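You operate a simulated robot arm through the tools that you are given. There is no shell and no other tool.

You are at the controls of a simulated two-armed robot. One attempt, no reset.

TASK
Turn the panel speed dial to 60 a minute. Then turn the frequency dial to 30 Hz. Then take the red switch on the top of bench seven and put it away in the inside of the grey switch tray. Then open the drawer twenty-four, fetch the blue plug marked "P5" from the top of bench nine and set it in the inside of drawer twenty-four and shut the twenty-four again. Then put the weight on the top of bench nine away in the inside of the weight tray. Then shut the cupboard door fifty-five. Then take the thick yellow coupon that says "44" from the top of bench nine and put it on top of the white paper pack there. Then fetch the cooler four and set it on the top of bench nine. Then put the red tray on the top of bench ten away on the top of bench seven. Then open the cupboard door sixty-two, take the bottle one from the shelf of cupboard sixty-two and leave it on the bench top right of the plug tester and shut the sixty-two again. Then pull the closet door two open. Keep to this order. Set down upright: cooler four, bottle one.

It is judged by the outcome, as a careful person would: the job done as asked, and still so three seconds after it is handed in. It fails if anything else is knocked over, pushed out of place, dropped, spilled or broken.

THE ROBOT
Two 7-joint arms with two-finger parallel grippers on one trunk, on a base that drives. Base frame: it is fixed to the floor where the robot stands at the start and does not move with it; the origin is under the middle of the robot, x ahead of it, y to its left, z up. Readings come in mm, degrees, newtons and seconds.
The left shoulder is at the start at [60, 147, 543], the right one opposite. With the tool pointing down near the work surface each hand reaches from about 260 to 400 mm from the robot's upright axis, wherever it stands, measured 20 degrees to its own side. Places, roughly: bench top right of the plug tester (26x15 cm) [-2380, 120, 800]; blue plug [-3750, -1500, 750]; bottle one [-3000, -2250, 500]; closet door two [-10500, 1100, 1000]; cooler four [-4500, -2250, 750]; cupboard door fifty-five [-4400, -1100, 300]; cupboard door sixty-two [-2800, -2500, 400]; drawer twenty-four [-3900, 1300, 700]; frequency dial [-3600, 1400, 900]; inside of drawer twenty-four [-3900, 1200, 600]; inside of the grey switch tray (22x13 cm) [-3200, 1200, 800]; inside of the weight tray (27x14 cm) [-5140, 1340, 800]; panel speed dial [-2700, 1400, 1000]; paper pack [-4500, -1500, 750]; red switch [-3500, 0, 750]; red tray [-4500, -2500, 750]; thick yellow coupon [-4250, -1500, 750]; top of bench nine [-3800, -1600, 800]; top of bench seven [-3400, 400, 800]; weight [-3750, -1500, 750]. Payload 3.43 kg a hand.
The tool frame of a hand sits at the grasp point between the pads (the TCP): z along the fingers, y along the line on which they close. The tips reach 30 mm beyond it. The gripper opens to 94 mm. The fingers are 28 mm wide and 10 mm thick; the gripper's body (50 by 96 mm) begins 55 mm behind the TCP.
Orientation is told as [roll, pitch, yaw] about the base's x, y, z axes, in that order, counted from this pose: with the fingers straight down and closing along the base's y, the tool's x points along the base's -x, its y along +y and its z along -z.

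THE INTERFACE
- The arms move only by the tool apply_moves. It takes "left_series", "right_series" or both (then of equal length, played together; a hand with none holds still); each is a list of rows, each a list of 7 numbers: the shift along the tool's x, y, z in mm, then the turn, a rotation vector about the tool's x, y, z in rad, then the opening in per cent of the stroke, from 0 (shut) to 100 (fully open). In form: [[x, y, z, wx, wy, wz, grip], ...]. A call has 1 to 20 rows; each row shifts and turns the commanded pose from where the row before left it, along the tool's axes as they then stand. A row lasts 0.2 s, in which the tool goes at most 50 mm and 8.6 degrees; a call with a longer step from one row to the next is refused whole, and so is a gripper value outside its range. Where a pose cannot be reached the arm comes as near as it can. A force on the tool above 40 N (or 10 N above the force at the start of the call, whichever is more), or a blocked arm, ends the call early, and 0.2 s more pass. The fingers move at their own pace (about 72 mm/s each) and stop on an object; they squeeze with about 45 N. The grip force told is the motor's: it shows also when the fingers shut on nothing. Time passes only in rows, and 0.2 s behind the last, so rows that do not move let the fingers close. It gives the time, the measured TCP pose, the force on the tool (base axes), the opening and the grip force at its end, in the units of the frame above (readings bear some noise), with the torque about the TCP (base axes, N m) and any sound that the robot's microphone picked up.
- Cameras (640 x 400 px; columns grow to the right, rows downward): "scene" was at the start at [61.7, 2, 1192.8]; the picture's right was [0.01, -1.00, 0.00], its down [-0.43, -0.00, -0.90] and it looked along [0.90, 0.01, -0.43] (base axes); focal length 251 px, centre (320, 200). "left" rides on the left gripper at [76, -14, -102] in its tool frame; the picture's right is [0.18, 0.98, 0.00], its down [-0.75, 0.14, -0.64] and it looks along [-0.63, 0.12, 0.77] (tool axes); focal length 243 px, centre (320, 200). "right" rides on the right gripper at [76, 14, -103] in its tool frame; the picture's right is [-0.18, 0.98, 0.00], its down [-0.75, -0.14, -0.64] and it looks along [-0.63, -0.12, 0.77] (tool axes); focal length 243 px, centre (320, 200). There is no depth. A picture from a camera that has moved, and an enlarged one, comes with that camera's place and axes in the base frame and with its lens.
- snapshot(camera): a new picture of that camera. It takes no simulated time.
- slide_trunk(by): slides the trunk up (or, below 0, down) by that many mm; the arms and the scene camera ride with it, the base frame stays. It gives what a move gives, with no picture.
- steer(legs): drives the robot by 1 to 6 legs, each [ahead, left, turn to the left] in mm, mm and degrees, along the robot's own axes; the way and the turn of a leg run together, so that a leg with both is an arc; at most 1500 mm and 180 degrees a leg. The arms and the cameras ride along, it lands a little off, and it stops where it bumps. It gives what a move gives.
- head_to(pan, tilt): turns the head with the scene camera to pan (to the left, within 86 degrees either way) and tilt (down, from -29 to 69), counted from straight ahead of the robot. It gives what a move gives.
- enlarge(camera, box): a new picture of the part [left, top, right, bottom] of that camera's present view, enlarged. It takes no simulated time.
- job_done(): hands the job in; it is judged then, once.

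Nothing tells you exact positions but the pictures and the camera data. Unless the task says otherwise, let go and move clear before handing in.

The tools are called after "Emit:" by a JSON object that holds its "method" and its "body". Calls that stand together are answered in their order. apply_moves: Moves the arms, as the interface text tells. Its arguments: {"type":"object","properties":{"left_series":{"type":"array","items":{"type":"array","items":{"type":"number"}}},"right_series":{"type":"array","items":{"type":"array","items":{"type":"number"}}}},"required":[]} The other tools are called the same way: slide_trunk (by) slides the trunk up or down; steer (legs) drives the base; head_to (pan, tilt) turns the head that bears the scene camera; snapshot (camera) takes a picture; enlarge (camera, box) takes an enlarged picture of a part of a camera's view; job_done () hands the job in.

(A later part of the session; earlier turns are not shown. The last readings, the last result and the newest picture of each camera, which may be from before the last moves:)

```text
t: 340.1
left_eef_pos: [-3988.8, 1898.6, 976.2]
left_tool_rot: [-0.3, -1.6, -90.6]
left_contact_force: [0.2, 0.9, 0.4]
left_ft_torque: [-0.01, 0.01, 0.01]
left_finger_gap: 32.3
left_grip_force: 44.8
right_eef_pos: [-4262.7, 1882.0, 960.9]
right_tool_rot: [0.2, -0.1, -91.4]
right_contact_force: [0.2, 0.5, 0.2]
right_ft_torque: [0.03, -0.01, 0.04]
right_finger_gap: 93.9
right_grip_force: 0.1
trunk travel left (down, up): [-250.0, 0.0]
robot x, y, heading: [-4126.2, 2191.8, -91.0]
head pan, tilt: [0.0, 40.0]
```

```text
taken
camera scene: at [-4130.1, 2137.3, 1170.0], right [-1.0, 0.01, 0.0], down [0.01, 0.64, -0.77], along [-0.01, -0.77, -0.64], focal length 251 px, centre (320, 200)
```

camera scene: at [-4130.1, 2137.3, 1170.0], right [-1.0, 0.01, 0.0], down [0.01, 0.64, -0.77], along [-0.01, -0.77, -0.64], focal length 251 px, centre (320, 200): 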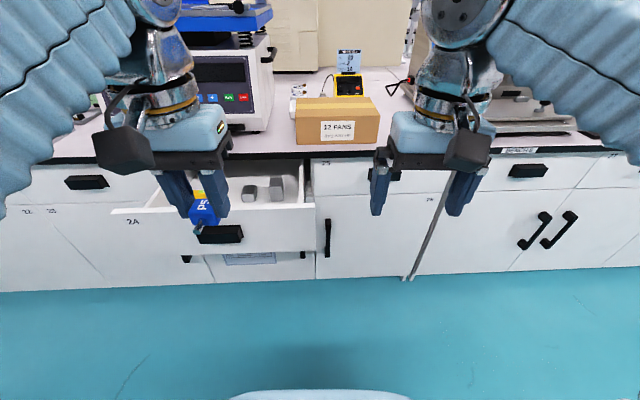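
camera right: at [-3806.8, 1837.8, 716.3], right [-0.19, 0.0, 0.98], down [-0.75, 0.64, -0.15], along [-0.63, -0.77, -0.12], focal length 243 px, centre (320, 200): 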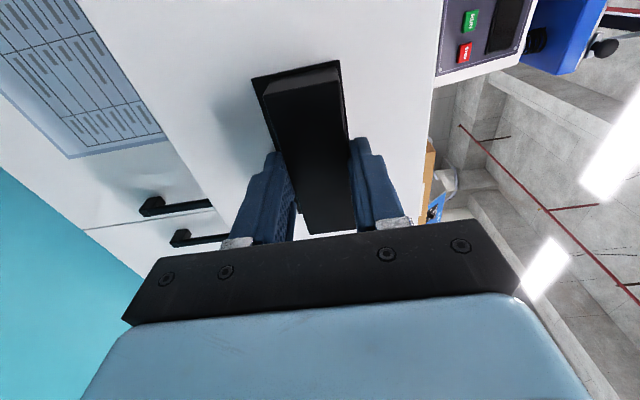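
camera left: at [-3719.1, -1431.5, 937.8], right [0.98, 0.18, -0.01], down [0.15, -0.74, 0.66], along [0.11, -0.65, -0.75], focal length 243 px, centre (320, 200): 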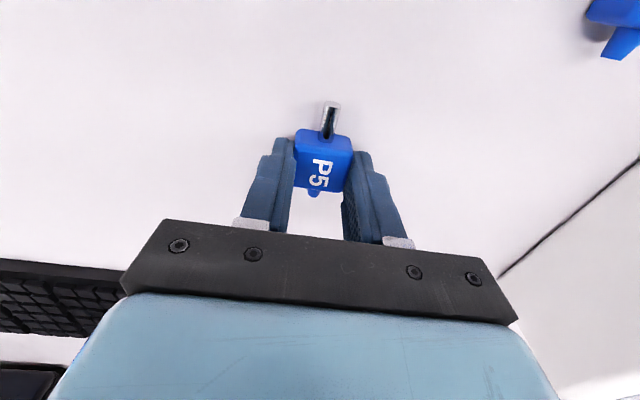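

Emit:
{"method": "enlarge", "body": {"camera": "scene", "box": [130, 150, 330, 270]}}

Emit:
{"method": "snapshot", "body": {"camera": "left"}}

```text
3.20 times, centred on (230, 210) of scene
camera zoom: at [-4130.1, 2137.3, 1170.0], right [-1.0, 0.01, 0.0], down [0.01, 0.64, -0.77], along [-0.01, -0.77, -0.64], focal length 802 px, centre (608, 168)
```

zoom: 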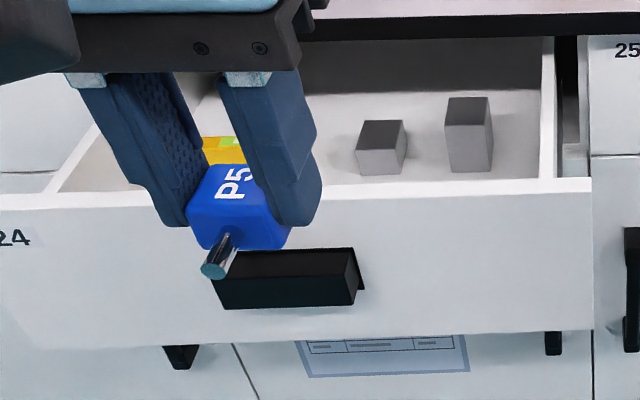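

```text
taken
camera left: at [-4001.8, 1977.9, 1076.8], right [0.98, 0.17, -0.01], down [0.14, -0.74, 0.66], along [0.11, -0.65, -0.75], focal length 243 px, centre (320, 200)
```

left: 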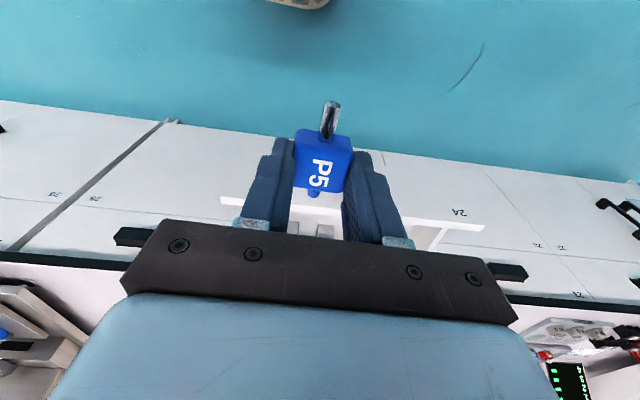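

Emit:
{"method": "steer", "body": {"legs": [[240, 40, 1]]}}

Emit:
{"method": "snapshot", "body": {"camera": "left"}}

Emit:
{"method": "snapshot", "body": {"camera": "scene"}}

```text
t: 342.0
left_eef_pos: [-3945.3, 1655.6, 976.3]
left_tool_rot: [-0.3, -1.6, -89.9]
left_contact_force: [-0.6, -0.3, -0.5]
left_ft_torque: [0.0, 0.0, -0.01]
left_finger_gap: 32.2
left_grip_force: 44.7
right_eef_pos: [-4219.0, 1636.2, 962.1]
right_tool_rot: [0.2, -0.1, -90.3]
right_contact_force: [1.3, 1.4, 0.2]
right_ft_torque: [0.01, 0.0, -0.01]
right_finger_gap: 94.2
right_grip_force: 0.1
trunk travel left (down, up): [-250.0, 0.0]
robot x, y, heading: [-4090.2, 1944.2, -90.1]
head pan, tilt: [0.0, 40.0]
```

```text
taken
camera left: at [-3960.2, 1735.6, 1076.9], right [0.98, 0.19, -0.01], down [0.15, -0.73, 0.66], along [0.12, -0.65, -0.75], focal length 243 px, centre (320, 200)
```

left: 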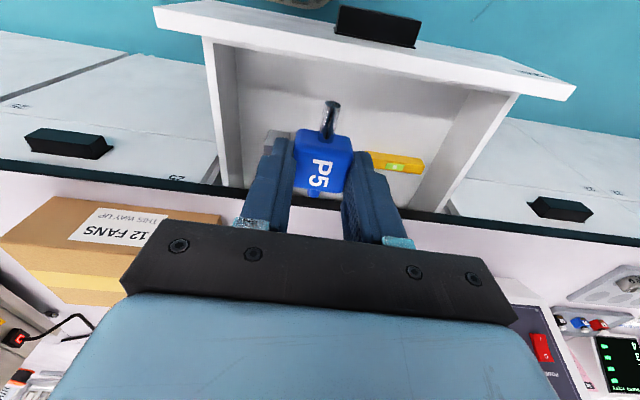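

```text
taken
camera scene: at [-4090.7, 1893.1, 1169.9], right [-1.0, 0.0, 0.0], down [0.0, 0.64, -0.77], along [0.0, -0.77, -0.64], focal length 251 px, centre (320, 200)
```

scene: 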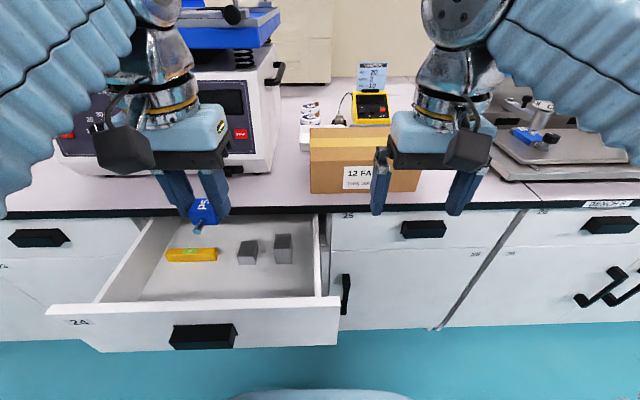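

The drawer interior is clear between the existing items (fronts at y≈1533) and the front panel at y≈1680. I'll put the plug down at about (-3947, 1575), on a floor near z≈672. First forward, then lowering with the trunk.

Emit:
{"method": "apply_moves", "body": {"left_series": [[-40, -1, 0, 0, 0, 0, 0], [-40, -1, 0, 0, 0, 0, 0], [0, 0, 0, 0, 0, 0, 0]]}}

Emit:
{"method": "slide_trunk", "body": {"by": -200}}

Emit:
{"method": "snapshot", "body": {"camera": "left"}}

Emit:
{"method": "snapshot", "body": {"camera": "scene"}}

```text
t: 342.8
left_eef_pos: [-3947.7, 1575.8, 976.2]
left_tool_rot: [-0.5, -1.7, -89.9]
left_contact_force: [-0.2, 0.2, -0.9]
left_ft_torque: [0.03, 0.0, 0.0]
left_finger_gap: 32.6
left_grip_force: 44.7
right_eef_pos: [-4218.7, 1634.7, 961.1]
right_tool_rot: [0.3, -0.1, -90.4]
right_contact_force: [-0.8, 0.2, -0.2]
right_ft_torque: [0.04, -0.03, 0.02]
right_finger_gap: 94.4
right_grip_force: 0.1
trunk travel left (down, up): [-250.0, 0.0]
robot x, y, heading: [-4094.7, 1945.4, -89.7]
head pan, tilt: [0.0, 40.0]
```

```text
t: 344.9
left_eef_pos: [-3948.4, 1575.5, 776.2]
left_tool_rot: [-0.3, -1.6, -89.9]
left_contact_force: [0.4, 0.3, -0.6]
left_ft_torque: [0.01, -0.01, 0.01]
left_finger_gap: 32.6
left_grip_force: 45.5
right_eef_pos: [-4219.0, 1635.1, 761.0]
right_tool_rot: [0.2, 0.0, -90.4]
right_contact_force: [0.2, 0.0, 0.9]
right_ft_torque: [-0.01, -0.01, -0.02]
right_finger_gap: 94.2
right_grip_force: 0.0
trunk travel left (down, up): [-50.0, 200.0]
robot x, y, heading: [-4088.6, 1949.6, -89.8]
head pan, tilt: [0.0, 40.0]
```

```text
taken
camera left: at [-3962.5, 1655.6, 876.8], right [0.98, 0.19, -0.01], down [0.15, -0.74, 0.66], along [0.12, -0.65, -0.75], focal length 243 px, centre (320, 200)
```

left: 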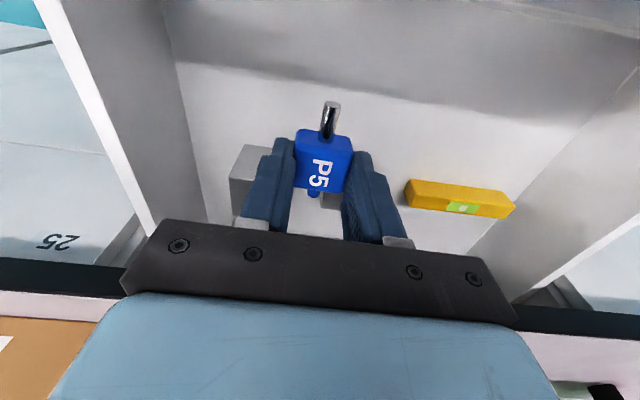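

```text
taken
camera scene: at [-4090.7, 1892.9, 970.0], right [-1.0, 0.0, 0.0], down [0.0, 0.64, -0.77], along [0.0, -0.77, -0.64], focal length 251 px, centre (320, 200)
```

scene: 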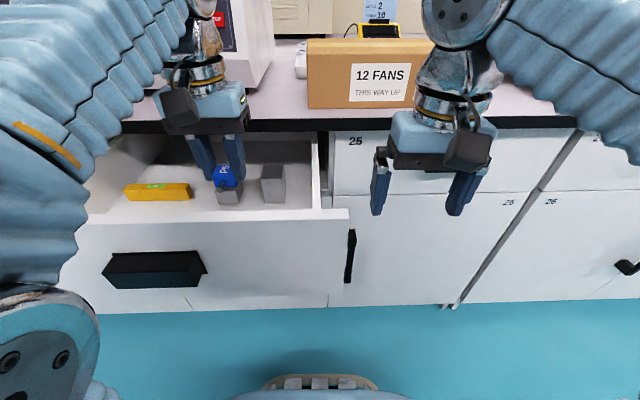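

Emit:
{"method": "apply_moves", "body": {"left_series": [[0, 0, 20, 0, 0, 0, 0], [0, 0, 15, 0, 0, 0, 0], [0, 0, 10, 0, 0, 0, 0], [0, 0, 5, 0, 0, 0, 0], [0, 0, 0, 0, 0, 0, 0]]}}

Emit:
{"method": "snapshot", "body": {"camera": "left"}}

Emit:
{"method": "snapshot", "body": {"camera": "scene"}}

```text
t: 346.1
left_eef_pos: [-3947.2, 1574.0, 728.1]
left_tool_rot: [-0.2, -1.6, -89.9]
left_contact_force: [-0.3, 0.6, -0.5]
left_ft_torque: [-0.02, 0.03, -0.03]
left_finger_gap: 32.4
left_grip_force: 44.9
right_eef_pos: [-4218.5, 1635.8, 761.6]
right_tool_rot: [0.1, -0.2, -90.4]
right_contact_force: [-1.0, 0.2, -0.2]
right_ft_torque: [0.03, 0.01, 0.0]
right_finger_gap: 93.8
right_grip_force: 0.0
trunk travel left (down, up): [-50.0, 200.0]
robot x, y, heading: [-4088.5, 1946.6, -89.9]
head pan, tilt: [0.0, 40.0]
```

```text
taken
camera left: at [-3962.5, 1654.1, 828.0], right [0.98, 0.19, -0.01], down [0.15, -0.73, 0.66], along [0.12, -0.65, -0.75], focal length 243 px, centre (320, 200)
```

left: 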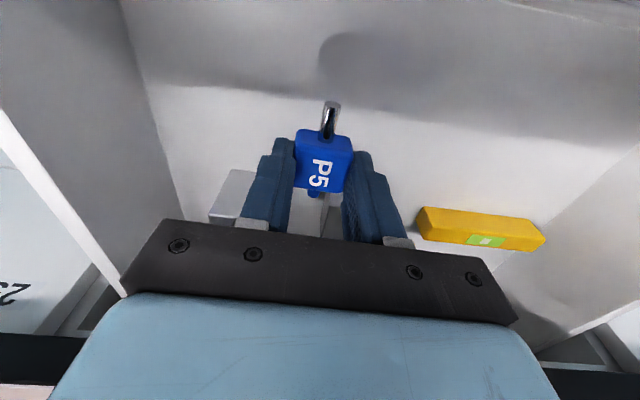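

```text
taken
camera scene: at [-4090.7, 1892.9, 969.9], right [-1.0, 0.0, 0.0], down [0.0, 0.64, -0.77], along [0.0, -0.77, -0.64], focal length 251 px, centre (320, 200)
```

scene: 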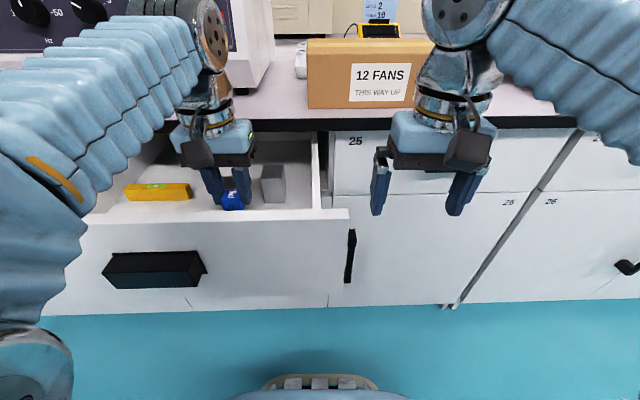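

Emit:
{"method": "apply_moves", "body": {"left_series": [[0, 0, 5, 0, 0, 0, 0], [0, 0, 4, 0, 0, 0, 0], [0, 0, 0, 0, 0, 0, 0]]}}

Emit:
{"method": "apply_moves", "body": {"left_series": [[0, 0, 3, 0, 0, 0, 0], [0, 0, 3, 0, 0, 0, 0], [0, 0, 0, 0, 0, 0, 0]]}}

Emit:
{"method": "enlarge", "body": {"camera": "left", "box": [200, 80, 440, 240]}}

```text
t: 346.9
left_eef_pos: [-3948.3, 1573.4, 718.0]
left_tool_rot: [-0.3, -1.6, -89.8]
left_contact_force: [-0.1, 1.0, -0.4]
left_ft_torque: [0.02, -0.01, -0.02]
left_finger_gap: 32.3
left_grip_force: 44.8
right_eef_pos: [-4219.5, 1635.9, 761.6]
right_tool_rot: [0.2, -0.1, -90.4]
right_contact_force: [-0.6, -0.3, 0.9]
right_ft_torque: [0.0, -0.02, -0.01]
right_finger_gap: 93.9
right_grip_force: 0.0
trunk travel left (down, up): [-50.0, 200.0]
robot x, y, heading: [-4090.7, 1950.0, -89.8]
head pan, tilt: [0.0, 40.0]
```

```text
t: 347.7
left_eef_pos: [-3949.1, 1574.2, 712.7]
left_tool_rot: [-0.3, -1.5, -89.9]
left_contact_force: [1.2, 0.0, -0.4]
left_ft_torque: [-0.01, -0.01, 0.0]
left_finger_gap: 32.2
left_grip_force: 45.4
right_eef_pos: [-4219.2, 1635.2, 761.6]
right_tool_rot: [0.2, -0.1, -90.4]
right_contact_force: [0.8, 0.0, -0.5]
right_ft_torque: [0.0, 0.01, 0.03]
right_finger_gap: 94.2
right_grip_force: 0.1
trunk travel left (down, up): [-50.0, 200.0]
robot x, y, heading: [-4092.5, 1948.1, -89.7]
head pan, tilt: [0.0, 40.0]
```

```text
2.50 times, centred on (320, 160) of left
camera zoom: at [-3963.4, 1654.1, 813.1], right [0.98, 0.19, -0.01], down [0.15, -0.74, 0.66], along [0.12, -0.65, -0.75], focal length 606 px, centre (320, 300)
```

zoom: 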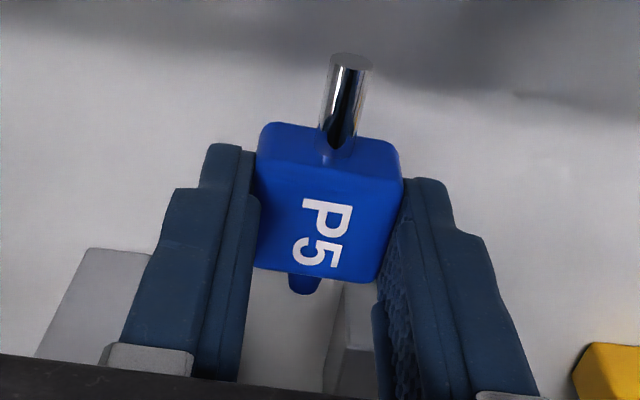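

Emit:
{"method": "apply_moves", "body": {"left_series": [[0, 0, 3, 0, 0, 0, 0], [0, 0, 3, 0, 0, 0, 0], [0, 0, 0, 0, 0, 0, 0]]}}

Emit:
{"method": "apply_moves", "body": {"left_series": [[0, 0, 3, 0, 0, 0, 0], [0, 0, 3, 0, 0, 0, 0], [0, 0, 0, 0, 0, 0, 0]]}}

Emit:
{"method": "snapshot", "body": {"camera": "left"}}

```text
t: 348.5
left_eef_pos: [-3949.1, 1574.0, 706.6]
left_tool_rot: [-0.5, -1.5, -89.7]
left_contact_force: [-0.7, -0.2, -1.1]
left_ft_torque: [-0.01, 0.01, -0.01]
left_finger_gap: 32.3
left_grip_force: 45.3
right_eef_pos: [-4219.6, 1635.9, 761.4]
right_tool_rot: [0.2, -0.1, -90.4]
right_contact_force: [-0.8, -0.9, 0.3]
right_ft_torque: [0.0, 0.0, 0.01]
right_finger_gap: 94.0
right_grip_force: 0.0
trunk travel left (down, up): [-50.0, 200.0]
robot x, y, heading: [-4086.8, 1950.8, -89.8]
head pan, tilt: [0.0, 40.0]
```

```text
t: 349.3
left_eef_pos: [-3949.4, 1573.9, 699.5]
left_tool_rot: [-0.3, -1.6, -89.8]
left_contact_force: [-0.2, 0.2, -0.1]
left_ft_torque: [-0.01, -0.01, 0.01]
left_finger_gap: 32.7
left_grip_force: 44.6
right_eef_pos: [-4219.7, 1635.1, 761.4]
right_tool_rot: [0.2, -0.1, -90.4]
right_contact_force: [-0.4, -0.6, -0.3]
right_ft_torque: [-0.03, -0.02, -0.01]
right_finger_gap: 94.0
right_grip_force: 0.1
trunk travel left (down, up): [-50.0, 200.0]
robot x, y, heading: [-4090.4, 1947.7, -90.2]
head pan, tilt: [0.0, 40.0]
```

```text
taken
camera left: at [-3964.1, 1653.5, 799.6], right [0.98, 0.19, -0.01], down [0.15, -0.73, 0.66], along [0.12, -0.65, -0.75], focal length 243 px, centre (320, 200)
```

left: 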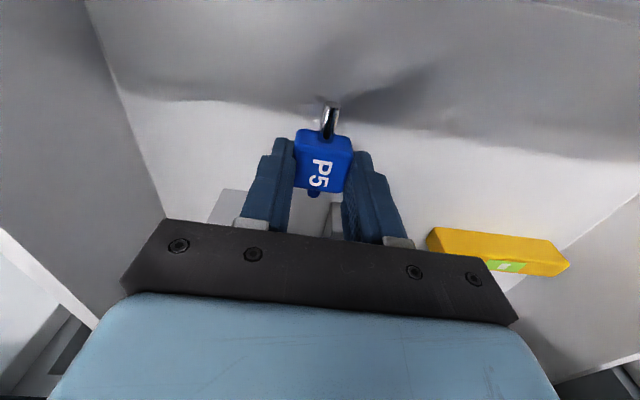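

Emit:
{"method": "apply_moves", "body": {"left_series": [[0, 0, 2, 0, 0, 0, 0], [0, 0, 2, 0, 0, 0, 0], [0, 0, 0, 0, 0, 0, 0]]}}

Emit:
{"method": "apply_moves", "body": {"left_series": [[0, 0, 2, 0, 0, 0, 0], [0, 0, 2, 0, 0, 0, 0], [0, 0, 0, 0, 0, 0, 0]]}}

Emit:
{"method": "snapshot", "body": {"camera": "left"}}

Emit:
{"method": "enlarge", "body": {"camera": "scene", "box": [80, 100, 360, 300]}}

```text
t: 350.1
left_eef_pos: [-3947.0, 1572.9, 695.5]
left_tool_rot: [-0.5, -1.6, -89.8]
left_contact_force: [-1.3, 0.9, 0.8]
left_ft_torque: [-0.03, 0.01, 0.0]
left_finger_gap: 32.5
left_grip_force: 44.7
right_eef_pos: [-4218.5, 1634.3, 761.4]
right_tool_rot: [0.3, -0.1, -90.4]
right_contact_force: [-1.0, -0.4, -1.4]
right_ft_torque: [0.02, 0.0, -0.03]
right_finger_gap: 94.1
right_grip_force: 0.1
trunk travel left (down, up): [-50.0, 200.0]
robot x, y, heading: [-4087.9, 1945.7, -89.9]
head pan, tilt: [0.0, 40.0]
```

```text
t: 350.9
left_eef_pos: [-3950.8, 1574.1, 690.8]
left_tool_rot: [-0.3, -1.6, -89.9]
left_contact_force: [0.7, 0.0, -0.9]
left_ft_torque: [-0.03, 0.0, 0.03]
left_finger_gap: 32.4
left_grip_force: 44.9
right_eef_pos: [-4219.4, 1634.3, 762.0]
right_tool_rot: [0.2, -0.2, -90.4]
right_contact_force: [-0.8, -1.0, -0.5]
right_ft_torque: [-0.03, 0.02, 0.02]
right_finger_gap: 93.9
right_grip_force: 0.1
trunk travel left (down, up): [-50.0, 200.0]
robot x, y, heading: [-4089.7, 1945.6, -89.7]
head pan, tilt: [0.0, 40.0]
```

```text
taken
camera left: at [-3963.7, 1653.2, 791.9], right [0.98, 0.19, -0.01], down [0.15, -0.73, 0.66], along [0.12, -0.65, -0.75], focal length 243 px, centre (320, 200)
```

left: 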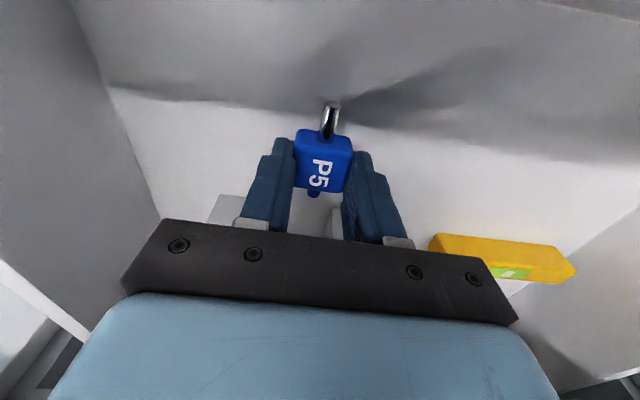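

```text
2.00 times, centred on (220, 200) of scene
camera zoom: at [-4090.7, 1892.9, 969.9], right [-1.0, 0.0, 0.0], down [0.0, 0.64, -0.77], along [0.0, -0.77, -0.64], focal length 501 px, centre (520, 200)
```

zoom: 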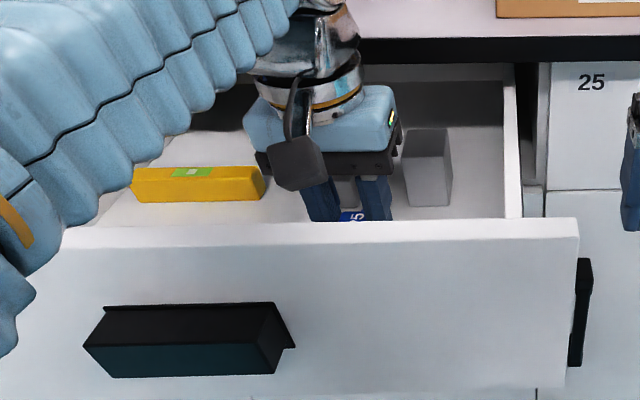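

Emit:
{"method": "apply_moves", "body": {"left_series": [[0, 0, 2, 0, 0, 0, 0], [0, 0, 2, 0, 0, 0, 0], [0, 0, 0, 0, 0, 0, 0]]}}

Emit:
{"method": "apply_moves", "body": {"left_series": [[0, 0, 2, 0, 0, 0, 0], [0, 0, 2, 0, 0, 0, 0], [0, 0, 0, 0, 0, 0, 0]]}}

Emit:
{"method": "apply_moves", "body": {"left_series": [[0, 0, 2, 0, 0, 0, 0], [0, 0, 2, 0, 0, 0, 0], [0, 0, 0, 0, 0, 0, 0]]}}

```text
t: 351.7
left_eef_pos: [-3947.6, 1573.1, 686.5]
left_tool_rot: [-0.3, -1.6, -89.8]
left_contact_force: [0.0, -0.1, 0.4]
left_ft_torque: [0.0, 0.01, -0.01]
left_finger_gap: 32.5
left_grip_force: 45.3
right_eef_pos: [-4219.2, 1636.2, 760.8]
right_tool_rot: [0.2, -0.1, -90.4]
right_contact_force: [-0.4, -0.1, 0.2]
right_ft_torque: [-0.02, 0.03, 0.01]
right_finger_gap: 94.1
right_grip_force: 0.0
trunk travel left (down, up): [-50.0, 200.0]
robot x, y, heading: [-4088.5, 1949.6, -89.9]
head pan, tilt: [0.0, 40.0]
```

```text
t: 352.5
left_eef_pos: [-3948.5, 1572.8, 683.8]
left_tool_rot: [-0.4, -1.5, -89.8]
left_contact_force: [-0.8, -0.3, 0.5]
left_ft_torque: [0.04, 0.0, 0.01]
left_finger_gap: 32.4
left_grip_force: 44.7
right_eef_pos: [-4218.7, 1635.1, 760.4]
right_tool_rot: [0.2, -0.1, -90.4]
right_contact_force: [1.0, -0.9, 0.6]
right_ft_torque: [-0.03, 0.06, -0.02]
right_finger_gap: 94.1
right_grip_force: 0.1
trunk travel left (down, up): [-50.0, 200.0]
robot x, y, heading: [-4091.5, 1947.3, -90.3]
head pan, tilt: [0.0, 40.0]
```

```text
t: 353.3
left_eef_pos: [-3947.9, 1574.2, 681.5]
left_tool_rot: [-0.3, -1.8, -90.0]
left_contact_force: [0.2, -1.9, 34.4]
left_ft_torque: [0.06, 0.01, 0.0]
left_finger_gap: 32.7
left_grip_force: 45.0
right_eef_pos: [-4220.4, 1636.7, 762.4]
right_tool_rot: [0.2, -0.1, -90.4]
right_contact_force: [0.8, 0.8, -0.1]
right_ft_torque: [0.01, 0.01, -0.01]
right_finger_gap: 94.1
right_grip_force: 0.0
trunk travel left (down, up): [-50.0, 200.0]
robot x, y, heading: [-4091.4, 1948.0, -90.0]
head pan, tilt: [0.0, 40.0]
```

Floor contact. I'll relax 2 mm, open modestly, and lift out with the trunk.

Emit:
{"method": "apply_moves", "body": {"left_series": [[0, 0, -2.5, 0, 0, 0, 0], [0, 0, 0, 0, 0, 0, 45], [0, 0, 0, 0, 0, 0, 52], [0, 0, 0, 0, 0, 0, 52], [0, 0, -15, 0, 0, 0, 52], [0, 0, -25, 0, 0, 0, 52], [0, 0, -30, 0, 0, 0, 52], [0, 0, -25, 0, 0, 0, 52], [0, 0, 0, 0, 0, 0, 52]]}}

Emit:
{"method": "snapshot", "body": {"camera": "left"}}

```text
t: 355.3
left_eef_pos: [-3948.3, 1574.3, 776.4]
left_tool_rot: [-0.3, -1.6, -89.9]
left_contact_force: [-0.6, -0.9, -0.4]
left_ft_torque: [0.03, 0.0, 0.02]
left_finger_gap: 49.0
left_grip_force: 0.0
right_eef_pos: [-4218.8, 1635.7, 760.4]
right_tool_rot: [0.2, -0.1, -90.4]
right_contact_force: [0.4, -0.3, -0.1]
right_ft_torque: [-0.02, -0.02, 0.0]
right_finger_gap: 94.0
right_grip_force: 0.0
trunk travel left (down, up): [-50.0, 200.0]
robot x, y, heading: [-4089.3, 1948.4, -89.8]
head pan, tilt: [0.0, 40.0]
```

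```text
taken
camera left: at [-3962.3, 1653.9, 876.7], right [0.98, 0.19, -0.01], down [0.15, -0.74, 0.66], along [0.12, -0.65, -0.75], focal length 243 px, centre (320, 200)
```

left: 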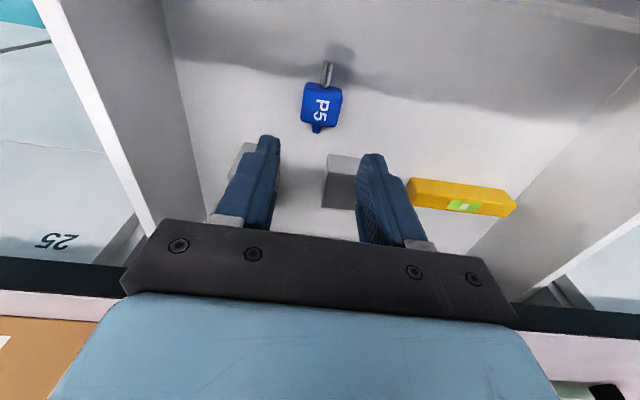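

P5 sits upright in the drawer. I'll raise the trunk, retract, back away, and then push the drawer shut with a closed, horizontal left hand on the handle.

Emit:
{"method": "slide_trunk", "body": {"by": 200}}

Emit:
{"method": "steer", "body": {"legs": [[-250, 66, 0]]}}

Emit:
{"method": "apply_moves", "body": {"left_series": [[40, 0, 0, 0, 0, 0, 30], [40, 0, 0, 0, 0, 0, 0], [0, 0, 0, 0, -0.1428, 0, 0], [0, 0, 0, 0, -0.1428, 0, 0], [0, 0, 0, 0, -0.1428, 0, 0], [0, 0, 0, 0, -0.1428, 0, 0], [0, 0, 0, 0, -0.1428, 0, 0], [0, 0, 0, 0, -0.1428, 0, 0], [0, 0, 0, 0, -0.1428, 0, 0], [0, 0, 0, 0, -0.1428, 0, 0], [0, 0, 0, 0, -0.1428, 0, 0], [0, 0, 0, 0, -0.1428, 0, 0], [0, 0, 0, 0, -0.1228, 0, 0], [0, 0, 0, 0, 0, 0, 0]]}}

Emit:
{"method": "slide_trunk", "body": {"by": -250}}

Emit:
{"method": "snapshot", "body": {"camera": "scene"}}

Emit:
{"method": "snapshot", "body": {"camera": "left"}}

```text
t: 357.5
left_eef_pos: [-3947.6, 1573.1, 975.2]
left_tool_rot: [-0.4, -1.6, -89.8]
left_contact_force: [0.7, 0.6, 0.0]
left_ft_torque: [-0.02, 0.01, 0.03]
left_finger_gap: 49.0
left_grip_force: 0.0
right_eef_pos: [-4218.1, 1634.5, 961.3]
right_tool_rot: [0.3, -0.2, -90.3]
right_contact_force: [-0.2, 0.6, 0.4]
right_ft_torque: [0.05, 0.0, 0.01]
right_finger_gap: 94.1
right_grip_force: 0.0
trunk travel left (down, up): [-250.0, 0.0]
robot x, y, heading: [-4085.6, 1944.3, -89.9]
head pan, tilt: [0.0, 40.0]
```

```text
t: 359.4
left_eef_pos: [-3881.1, 1824.2, 976.7]
left_tool_rot: [-0.2, -1.6, -89.7]
left_contact_force: [-0.6, -0.6, 0.3]
left_ft_torque: [0.03, 0.02, 0.0]
left_finger_gap: 49.3
left_grip_force: 0.0
right_eef_pos: [-4151.7, 1883.9, 961.3]
right_tool_rot: [0.3, -0.2, -90.3]
right_contact_force: [-0.1, 0.0, 0.1]
right_ft_torque: [0.01, -0.02, 0.02]
right_finger_gap: 93.9
right_grip_force: 0.0
trunk travel left (down, up): [-250.0, 0.0]
robot x, y, heading: [-4023.2, 2199.2, -89.7]
head pan, tilt: [0.0, 40.0]
```

```text
t: 362.4
left_eef_pos: [-3878.5, 1905.3, 973.7]
left_tool_rot: [-146.0, -89.4, 56.4]
left_contact_force: [0.0, -0.3, -0.3]
left_ft_torque: [0.01, -0.01, -0.01]
left_finger_gap: 0.0
left_grip_force: 32.4
right_eef_pos: [-4150.7, 1884.9, 961.9]
right_tool_rot: [0.2, -0.1, -90.2]
right_contact_force: [-0.1, -0.4, 0.6]
right_ft_torque: [0.02, 0.01, 0.04]
right_finger_gap: 94.0
right_grip_force: 0.1
trunk travel left (down, up): [-250.0, 0.0]
robot x, y, heading: [-4026.3, 2193.8, -90.0]
head pan, tilt: [0.0, 40.0]
```

```text
t: 364.9
left_eef_pos: [-3880.3, 1903.7, 722.2]
left_tool_rot: [-141.6, -89.4, 52.0]
left_contact_force: [0.4, 0.5, 0.6]
left_ft_torque: [-0.04, 0.02, -0.02]
left_finger_gap: 0.0
left_grip_force: 32.6
right_eef_pos: [-4152.6, 1883.6, 711.2]
right_tool_rot: [0.2, -0.2, -90.2]
right_contact_force: [0.8, -0.4, 0.4]
right_ft_torque: [-0.03, 0.01, -0.05]
right_finger_gap: 94.0
right_grip_force: 0.1
trunk travel left (down, up): [0.0, 250.0]
robot x, y, heading: [-4025.3, 2197.1, -89.8]
head pan, tilt: [0.0, 40.0]
```

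```text
taken
camera scene: at [-4024.6, 2142.5, 919.9], right [-1.0, 0.0, 0.0], down [0.0, 0.64, -0.77], along [0.0, -0.77, -0.64], focal length 251 px, centre (320, 200)
```

scene: 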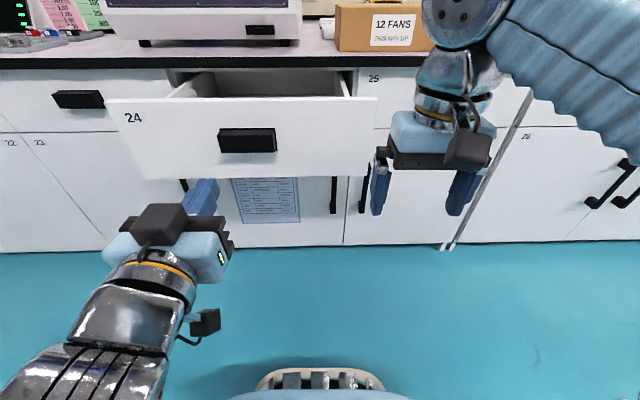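

```text
taken
camera left: at [-3896.2, 2007.2, 645.8], right [0.98, 0.0, -0.19], down [0.14, 0.65, 0.75], along [0.13, -0.76, 0.64], focal length 243 px, centre (320, 200)
```

left: 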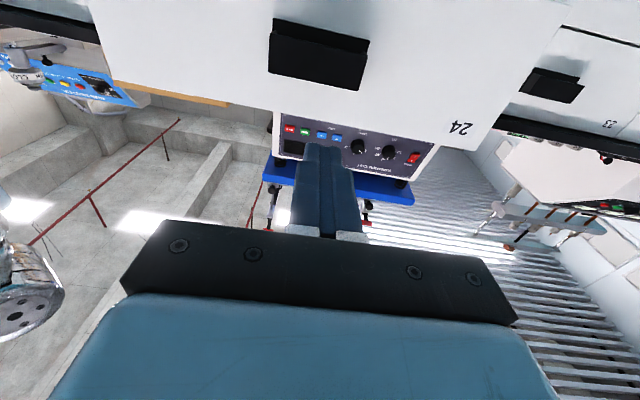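

Emit:
{"method": "apply_moves", "body": {"left_series": [[19, -7, 0, 0, 0, 0, 0], [0, 0, 0, 0, 0, 0, 0]]}}

Emit:
{"method": "steer", "body": {"legs": [[120, 0, 0]]}}

Emit:
{"method": "snapshot", "body": {"camera": "scene"}}

```text
t: 365.5
left_eef_pos: [-3886.1, 1905.2, 703.4]
left_tool_rot: [-140.3, -89.4, 50.7]
left_contact_force: [-0.5, 0.3, 0.9]
left_ft_torque: [-0.01, -0.03, -0.02]
left_finger_gap: 0.1
left_grip_force: 33.1
right_eef_pos: [-4151.4, 1883.9, 711.4]
right_tool_rot: [0.3, 0.0, -90.2]
right_contact_force: [-0.3, -0.1, -1.4]
right_ft_torque: [0.03, -0.01, -0.04]
right_finger_gap: 93.9
right_grip_force: 0.0
trunk travel left (down, up): [0.0, 250.0]
robot x, y, heading: [-4026.6, 2196.5, -89.7]
head pan, tilt: [0.0, 40.0]
```

```text
t: 366.8
left_eef_pos: [-3887.3, 1785.9, 704.0]
left_tool_rot: [-141.5, -89.4, 51.8]
left_contact_force: [-0.2, -1.2, 0.4]
left_ft_torque: [-0.02, 0.01, 0.03]
left_finger_gap: 0.0
left_grip_force: 33.4
right_eef_pos: [-4153.2, 1765.7, 710.6]
right_tool_rot: [0.2, -0.1, -90.3]
right_contact_force: [0.1, -0.5, -0.1]
right_ft_torque: [-0.01, -0.04, -0.04]
right_finger_gap: 93.8
right_grip_force: 0.1
trunk travel left (down, up): [0.0, 250.0]
robot x, y, heading: [-4026.5, 2080.1, -89.8]
head pan, tilt: [0.0, 40.0]
```

```text
taken
camera scene: at [-4024.3, 2024.2, 919.9], right [-1.0, 0.0, 0.0], down [0.0, 0.64, -0.77], along [0.0, -0.77, -0.64], focal length 251 px, centre (320, 200)
```

scene: 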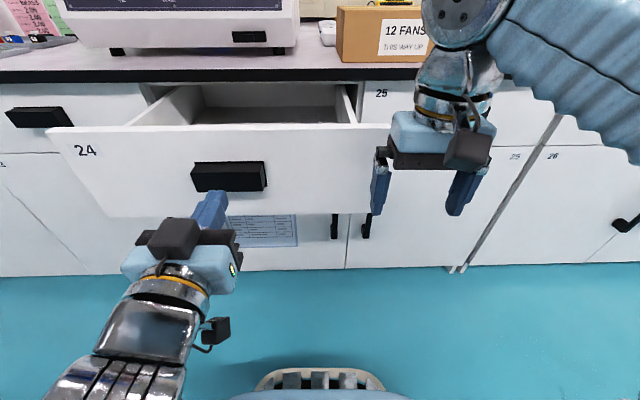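

Emit:
{"method": "apply_moves", "body": {"left_series": [[0, 0, 20, 0, 0, 0, 0], [0, 0, 20, 0, 0, 0, 0], [0, 0, 20, 0, 0, 0, 0], [0, 0, 20, 0, 0, 0, 0], [0, 0, 20, 0, 0, 0, 0], [0, 0, 20, 0, 0, 0, 0], [0, 0, 20, 0, 0, 0, 0], [0, 0, 0, 0, 0, 0, 0]]}}

Emit:
{"method": "snapshot", "body": {"camera": "scene"}}

```text
t: 368.6
left_eef_pos: [-3884.4, 1645.0, 706.0]
left_tool_rot: [-142.2, -89.5, 52.4]
left_contact_force: [0.3, 0.0, -0.3]
left_ft_torque: [-0.03, -0.01, 0.0]
left_finger_gap: 0.0
left_grip_force: 33.0
right_eef_pos: [-4152.2, 1765.9, 712.2]
right_tool_rot: [0.2, -0.1, -90.4]
right_contact_force: [-0.7, 0.3, 0.2]
right_ft_torque: [-0.07, -0.01, -0.02]
right_finger_gap: 94.0
right_grip_force: 0.0
trunk travel left (down, up): [0.0, 250.0]
robot x, y, heading: [-4023.6, 2077.5, -89.9]
head pan, tilt: [0.0, 40.0]
```

```text
taken
camera scene: at [-4024.3, 2024.2, 919.9], right [-1.0, 0.0, 0.0], down [0.0, 0.64, -0.77], along [0.0, -0.77, -0.64], focal length 251 px, centre (320, 200)
```

scene: 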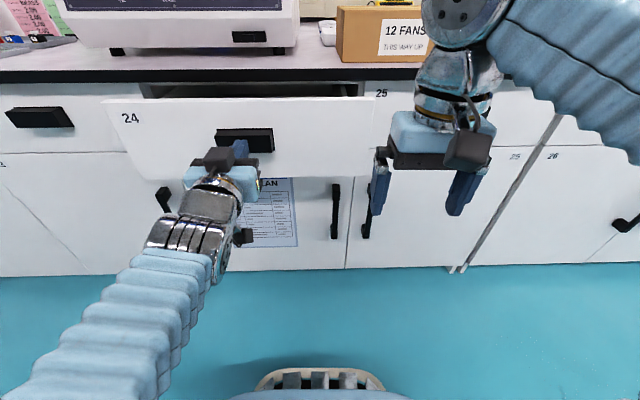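

Emit:
{"method": "apply_moves", "body": {"left_series": [[0, 0, 20, 0, 0, 0, 0], [0, 0, 20, 0, 0, 0, 0], [0, 0, 20, 0, 0, 0, 0], [0, 0, 20, 0, 0, 0, 0], [0, 0, 20, 0, 0, 0, 0], [0, 0, 15, 0, 0, 0, 0], [0, 0, 8, 0, 0, 0, 0], [0, 0, 0, 0, 0, 0, 0]]}}

Emit:
{"method": "snapshot", "body": {"camera": "scene"}}

```text
t: 370.4
left_eef_pos: [-3884.2, 1523.4, 707.2]
left_tool_rot: [-142.6, -89.4, 52.9]
left_contact_force: [-0.3, 1.2, 0.4]
left_ft_torque: [0.0, 0.02, -0.02]
left_finger_gap: 0.2
left_grip_force: 33.4
right_eef_pos: [-4152.2, 1766.2, 710.5]
right_tool_rot: [0.3, -0.1, -90.3]
right_contact_force: [0.5, 0.5, -0.4]
right_ft_torque: [0.02, -0.01, -0.03]
right_finger_gap: 93.7
right_grip_force: 0.0
trunk travel left (down, up): [0.0, 250.0]
robot x, y, heading: [-4024.7, 2078.5, -89.9]
head pan, tilt: [0.0, 40.0]
```

```text
taken
camera scene: at [-4024.3, 2024.1, 919.9], right [-1.0, 0.0, 0.0], down [0.0, 0.64, -0.77], along [0.0, -0.77, -0.64], focal length 251 px, centre (320, 200)
```

scene: 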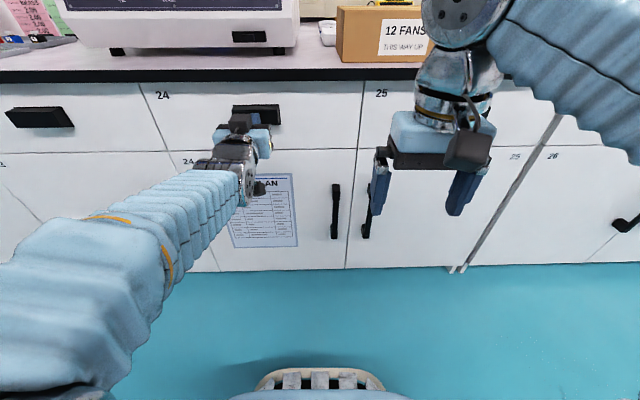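

Emit:
{"method": "apply_moves", "body": {"left_series": [[0, 0, 5, 0, 0, 0, 0], [0, 0, 5, 0, 0, 0, 0], [0, 0, 4, 0, 0, 0, 0], [0, 0, 3, 0, 0, 0, 0], [0, 0, 3, 0, 0, 0, 0], [0, 0, 0, 0, 0, 0, 0]]}}

Emit:
{"method": "enlarge", "body": {"camera": "scene", "box": [100, 60, 420, 200]}}

```text
t: 371.3
left_eef_pos: [-3885.3, 1510.2, 706.0]
left_tool_rot: [-135.9, -89.5, 46.2]
left_contact_force: [2.4, 28.5, 3.5]
left_ft_torque: [0.15, 0.0, 0.29]
left_finger_gap: 0.0
left_grip_force: 33.0
right_eef_pos: [-4151.4, 1767.8, 711.9]
right_tool_rot: [0.2, -0.1, -90.3]
right_contact_force: [-0.3, -0.6, 0.6]
right_ft_torque: [-0.01, -0.01, 0.03]
right_finger_gap: 94.0
right_grip_force: 0.0
trunk travel left (down, up): [0.0, 250.0]
robot x, y, heading: [-4021.5, 2077.1, -89.7]
head pan, tilt: [0.0, 40.0]
stopped in row 4 (left hand): the force on the tool passed its limit at 49 N (the readings are from after the stop); the commanded pose is now the measured one
```

```text
2.00 times, centred on (260, 130) of scene
camera zoom: at [-4024.1, 2026.4, 920.1], right [-1.0, 0.0, 0.0], down [0.0, 0.64, -0.77], along [0.0, -0.77, -0.64], focal length 501 px, centre (440, 340)
```

zoom: 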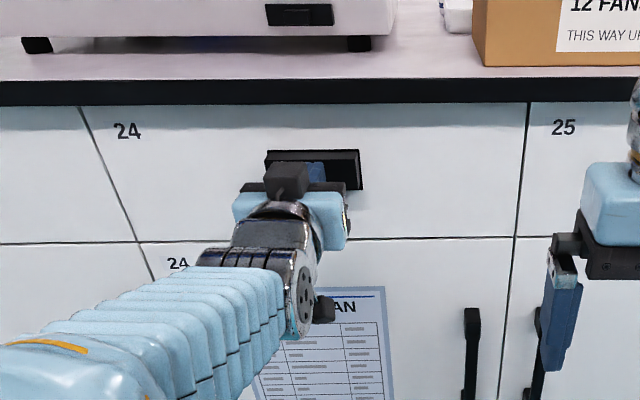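

Drawer 24 is shut against its stop. I'll retract the hand, restore it to vertical, and go fetch the weight from bench nine.

Emit:
{"method": "apply_moves", "body": {"left_series": [[0, 0, -20, 0, 0, 0, 0], [0, 0, -40, 0, 0, 0, 0], [0, 0, -40, 0, 0, 0, 0], [0, 0, -40, 0, 0, 0, 0], [0, 0, -40, 0, 0, 0, 50], [0, 0, -40, 0, 0, 0, 100], [0, 0, -40, 0, 0, 0, 100], [0, 0, 0, 0, 0, 0, 100]]}}

Emit:
{"method": "slide_trunk", "body": {"by": 250}}

Emit:
{"method": "apply_moves", "body": {"left_series": [[-15, 0, 0, 0, 0.1428, 0, 100], [0, 0, 0, 0, 0.1428, 0, 100], [0, 0, 0, 0, 0.1428, 0, 100], [0, 0, 0, 0, 0.1428, 0, 100], [0, 0, 0, 0, 0.1428, 0, 100], [0, 0, 0, 0, 0.1428, 0, 100], [0, 0, 0, 0, 0.1428, 0, 100], [0, 0, 0, 0, 0.1428, 0, 100], [0, 0, 0, 0, 0.1428, 0, 100], [0, 0, 0, 0, 0.1428, 0, 100], [0, 0, 0, 0, 0.1328, 0, 100], [0, 0, 0, 0, 0, 0, 100]]}}

Emit:
{"method": "snapshot", "body": {"camera": "scene"}}

```text
t: 373.1
left_eef_pos: [-3885.1, 1767.6, 704.0]
left_tool_rot: [-116.6, -89.6, 26.7]
left_contact_force: [0.3, 0.6, -0.6]
left_ft_torque: [0.02, 0.01, -0.02]
left_finger_gap: 94.1
left_grip_force: 0.0
right_eef_pos: [-4151.1, 1767.2, 710.7]
right_tool_rot: [0.1, -0.1, -90.3]
right_contact_force: [-0.5, 0.1, 0.7]
right_ft_torque: [0.02, 0.0, -0.03]
right_finger_gap: 93.8
right_grip_force: 0.0
trunk travel left (down, up): [0.0, 250.0]
robot x, y, heading: [-4022.9, 2075.7, -89.8]
head pan, tilt: [0.0, 40.0]
```

```text
t: 375.7
left_eef_pos: [-3884.5, 1766.9, 953.5]
left_tool_rot: [-121.8, -89.6, 31.9]
left_contact_force: [0.4, 0.1, -0.3]
left_ft_torque: [0.03, 0.02, 0.0]
left_finger_gap: 94.1
left_grip_force: 0.0
right_eef_pos: [-4151.3, 1767.2, 962.0]
right_tool_rot: [0.1, 0.0, -90.3]
right_contact_force: [-0.5, -0.2, -0.4]
right_ft_torque: [0.02, -0.01, 0.0]
right_finger_gap: 94.1
right_grip_force: 0.0
trunk travel left (down, up): [-250.0, 0.0]
robot x, y, heading: [-4023.5, 2078.8, -89.6]
head pan, tilt: [0.0, 40.0]
```

```text
t: 378.3
left_eef_pos: [-3885.4, 1768.0, 968.7]
left_tool_rot: [-0.3, -0.6, -89.8]
left_contact_force: [-0.1, -0.1, 0.1]
left_ft_torque: [0.05, 0.02, 0.0]
left_finger_gap: 93.9
left_grip_force: 0.2
right_eef_pos: [-4152.1, 1766.3, 960.7]
right_tool_rot: [0.3, -0.1, -90.2]
right_contact_force: [0.6, -0.4, 0.0]
right_ft_torque: [0.0, -0.01, -0.02]
right_finger_gap: 93.9
right_grip_force: 0.0
trunk travel left (down, up): [-250.0, 0.0]
robot x, y, heading: [-4024.3, 2076.4, -89.7]
head pan, tilt: [0.0, 40.0]
```

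```text
taken
camera scene: at [-4024.1, 2024.3, 1169.9], right [-1.0, 0.0, 0.0], down [0.0, 0.64, -0.77], along [0.0, -0.77, -0.64], focal length 251 px, centre (320, 200)
```

scene: 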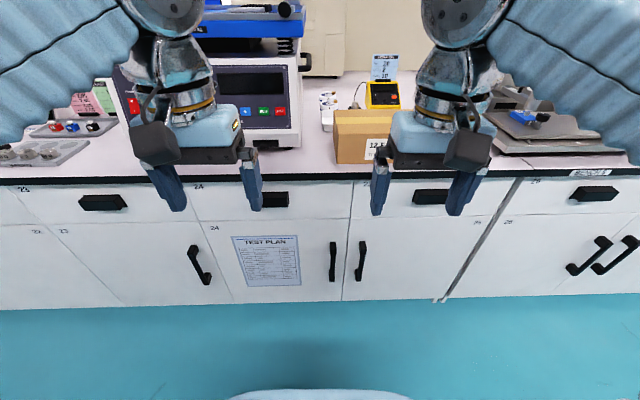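

Emit:
{"method": "steer", "body": {"legs": [[-130, 1190, 0], [0, 1180, 0], [1400, 0, 0], [1380, 0, 0]]}}

```text
t: 402.9
left_eef_pos: [-1576.7, -886.5, 969.8]
left_tool_rot: [-0.2, -0.9, -92.5]
left_contact_force: [-0.8, -0.5, -0.7]
left_ft_torque: [-0.01, -0.02, 0.01]
left_finger_gap: 94.2
left_grip_force: 0.1
right_eef_pos: [-1842.7, -876.5, 961.4]
right_tool_rot: [0.1, -0.2, -93.1]
right_contact_force: [0.0, -0.6, 0.5]
right_ft_torque: [0.01, -0.02, 0.01]
right_finger_gap: 94.0
right_grip_force: 0.1
trunk travel left (down, up): [-250.0, 0.0]
robot x, y, heading: [-1699.2, -570.0, -92.7]
head pan, tilt: [0.0, 40.0]
```

Emit:
{"method": "steer", "body": {"legs": [[0, -1108, 2.7], [0, -1100, 0]]}}

Emit:
{"method": "head_to", "body": {"pan": 0, "tilt": 30}}

Emit:
{"method": "snapshot", "body": {"camera": "scene"}}

```text
t: 413.7
left_eef_pos: [-3717.3, -907.3, 968.8]
left_tool_rot: [-0.3, -0.8, -87.5]
left_contact_force: [-0.6, -0.1, 0.0]
left_ft_torque: [0.01, -0.04, -0.01]
left_finger_gap: 94.1
left_grip_force: 0.1
right_eef_pos: [-3983.0, -918.5, 962.4]
right_tool_rot: [0.2, -0.1, -88.0]
right_contact_force: [-0.4, -0.6, 1.0]
right_ft_torque: [0.03, 0.0, -0.01]
right_finger_gap: 94.0
right_grip_force: 0.1
trunk travel left (down, up): [-250.0, 0.0]
robot x, y, heading: [-3865.2, -602.0, -87.2]
head pan, tilt: [0.0, 40.0]
```

```text
t: 414.4
left_eef_pos: [-3716.7, -907.6, 968.8]
left_tool_rot: [-0.2, -0.9, -87.5]
left_contact_force: [-0.4, -0.2, -0.3]
left_ft_torque: [-0.01, 0.0, 0.01]
left_finger_gap: 94.1
left_grip_force: 0.0
right_eef_pos: [-3984.6, -918.5, 961.5]
right_tool_rot: [0.2, -0.1, -87.9]
right_contact_force: [-0.3, -1.0, -0.3]
right_ft_torque: [-0.01, 0.01, -0.03]
right_finger_gap: 94.0
right_grip_force: 0.0
trunk travel left (down, up): [-250.0, 0.0]
robot x, y, heading: [-3864.4, -604.0, -87.6]
head pan, tilt: [0.0, 30.0]
```

```text
taken
camera scene: at [-3866.1, -661.4, 1185.2], right [-1.0, -0.04, 0.0], down [-0.02, 0.5, -0.87], along [0.04, -0.86, -0.5], focal length 251 px, centre (320, 200)
```

scene: 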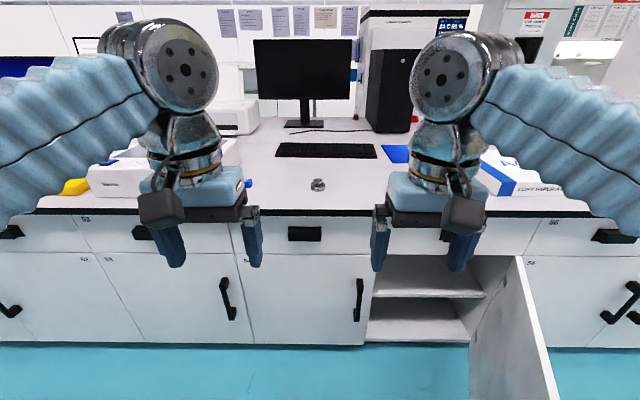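

Emit:
{"method": "steer", "body": {"legs": [[395, -68, -2.5]]}}

Emit:
{"method": "snapshot", "body": {"camera": "left"}}

Emit:
{"method": "snapshot", "body": {"camera": "scene"}}

```text
t: 416.9
left_eef_pos: [-3785.6, -1308.7, 969.5]
left_tool_rot: [-0.4, -0.8, -89.3]
left_contact_force: [-0.3, 1.1, 0.0]
left_ft_torque: [0.0, -0.03, 0.01]
left_finger_gap: 93.9
left_grip_force: 0.0
right_eef_pos: [-4052.8, -1310.3, 960.8]
right_tool_rot: [0.2, -0.1, -90.0]
right_contact_force: [-0.5, 0.2, -0.3]
right_ft_torque: [-0.03, -0.01, -0.03]
right_finger_gap: 94.1
right_grip_force: 0.0
trunk travel left (down, up): [-250.0, 0.0]
robot x, y, heading: [-3927.4, -1000.5, -89.7]
head pan, tilt: [0.0, 30.0]
```

```text
taken
camera left: at [-3800.8, -1230.2, 1070.3], right [0.98, 0.19, -0.01], down [0.15, -0.74, 0.65], along [0.12, -0.64, -0.76], focal length 243 px, centre (320, 200)
```

left: 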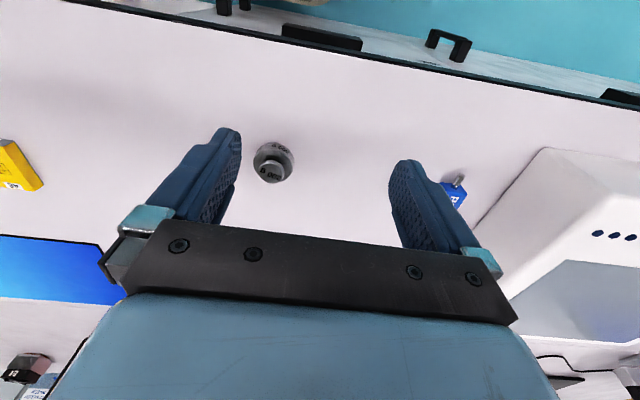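

```text
taken
camera scene: at [-3925.8, -1057.6, 1185.3], right [-1.0, -0.01, 0.0], down [0.0, 0.5, -0.87], along [0.01, -0.87, -0.5], focal length 251 px, centre (320, 200)
```

scene: 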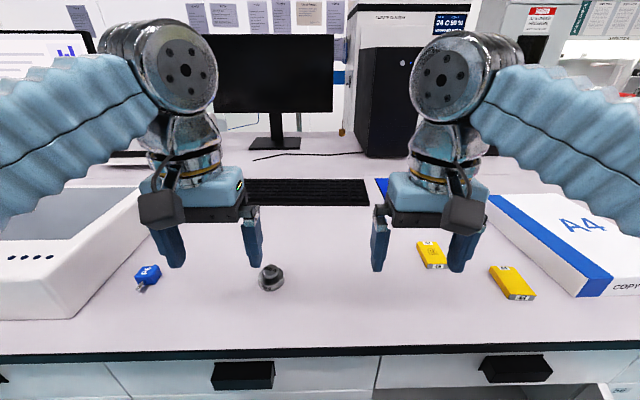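

Emit:
{"method": "apply_moves", "body": {"left_series": [[-30, -14, 0, 0, 0, 0, 100], [-30, -14, 10, 0, 0, 0, 100], [-30, -13.5, 20, 0, 0, 0, 100], [0, 0, 30, 0, 0, 0, 100], [0, 0, 30, 0, 0, 0, 100], [0, 0, 0, 0, 0, 0, 100]]}}

Emit:
{"method": "snapshot", "body": {"camera": "left"}}

```text
t: 418.3
left_eef_pos: [-3824.6, -1398.3, 882.7]
left_tool_rot: [-0.3, -0.7, -89.5]
left_contact_force: [0.7, -0.3, 0.0]
left_ft_torque: [0.02, 0.0, -0.05]
left_finger_gap: 94.1
left_grip_force: 0.2
right_eef_pos: [-4052.4, -1311.7, 961.2]
right_tool_rot: [0.1, -0.1, -90.1]
right_contact_force: [-0.4, -0.7, -0.4]
right_ft_torque: [-0.02, 0.02, 0.03]
right_finger_gap: 93.9
right_grip_force: 0.1
trunk travel left (down, up): [-250.0, 0.0]
robot x, y, heading: [-3927.1, -1001.3, -89.3]
head pan, tilt: [0.0, 30.0]
```

```text
taken
camera left: at [-3839.6, -1320.1, 983.6], right [0.98, 0.19, -0.01], down [0.15, -0.74, 0.65], along [0.12, -0.64, -0.76], focal length 243 px, centre (320, 200)
```

left: 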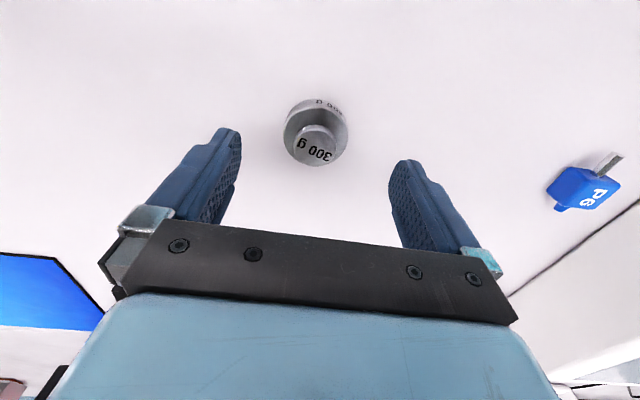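

Emit:
{"method": "apply_moves", "body": {"left_series": [[0, -2.5, 18, 0, 0, 0, 100], [0, 0, 18, 0, 0, 0, 100], [0, 0, 11, 0, 0, 0, 100], [0, 0, 0, 0, 0, 0, 70], [0, 0, 0, 0, 0, 0, 0], [0, 0, 0, 0, 0, 0, 0], [0, 0, 0, 0, 0, 0, 0]]}}

Emit:
{"method": "snapshot", "body": {"camera": "left"}}

```text
t: 419.9
left_eef_pos: [-3828.1, -1399.9, 834.0]
left_tool_rot: [-0.4, -0.8, -89.4]
left_contact_force: [0.1, -0.1, -0.2]
left_ft_torque: [0.0, -0.04, 0.01]
left_finger_gap: 48.1
left_grip_force: 45.2
right_eef_pos: [-4050.9, -1312.0, 961.5]
right_tool_rot: [0.1, -0.1, -90.0]
right_contact_force: [0.6, -0.3, -0.1]
right_ft_torque: [0.01, 0.0, -0.02]
right_finger_gap: 94.2
right_grip_force: 0.1
trunk travel left (down, up): [-250.0, 0.0]
robot x, y, heading: [-3924.7, -994.8, -89.5]
head pan, tilt: [0.0, 30.0]
```

```text
taken
camera left: at [-3842.9, -1321.5, 934.3], right [0.98, 0.19, -0.01], down [0.15, -0.74, 0.65], along [0.12, -0.64, -0.76], focal length 243 px, centre (320, 200)
```

left: 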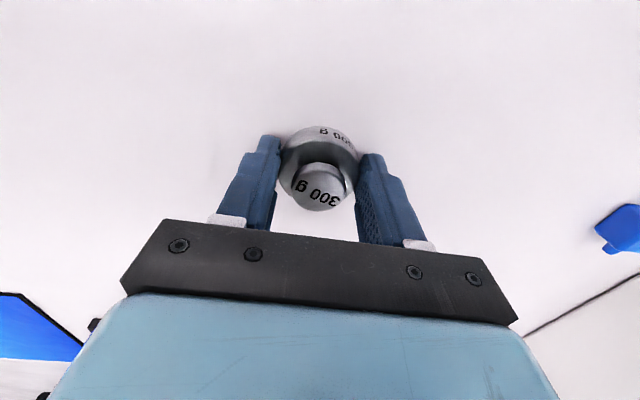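

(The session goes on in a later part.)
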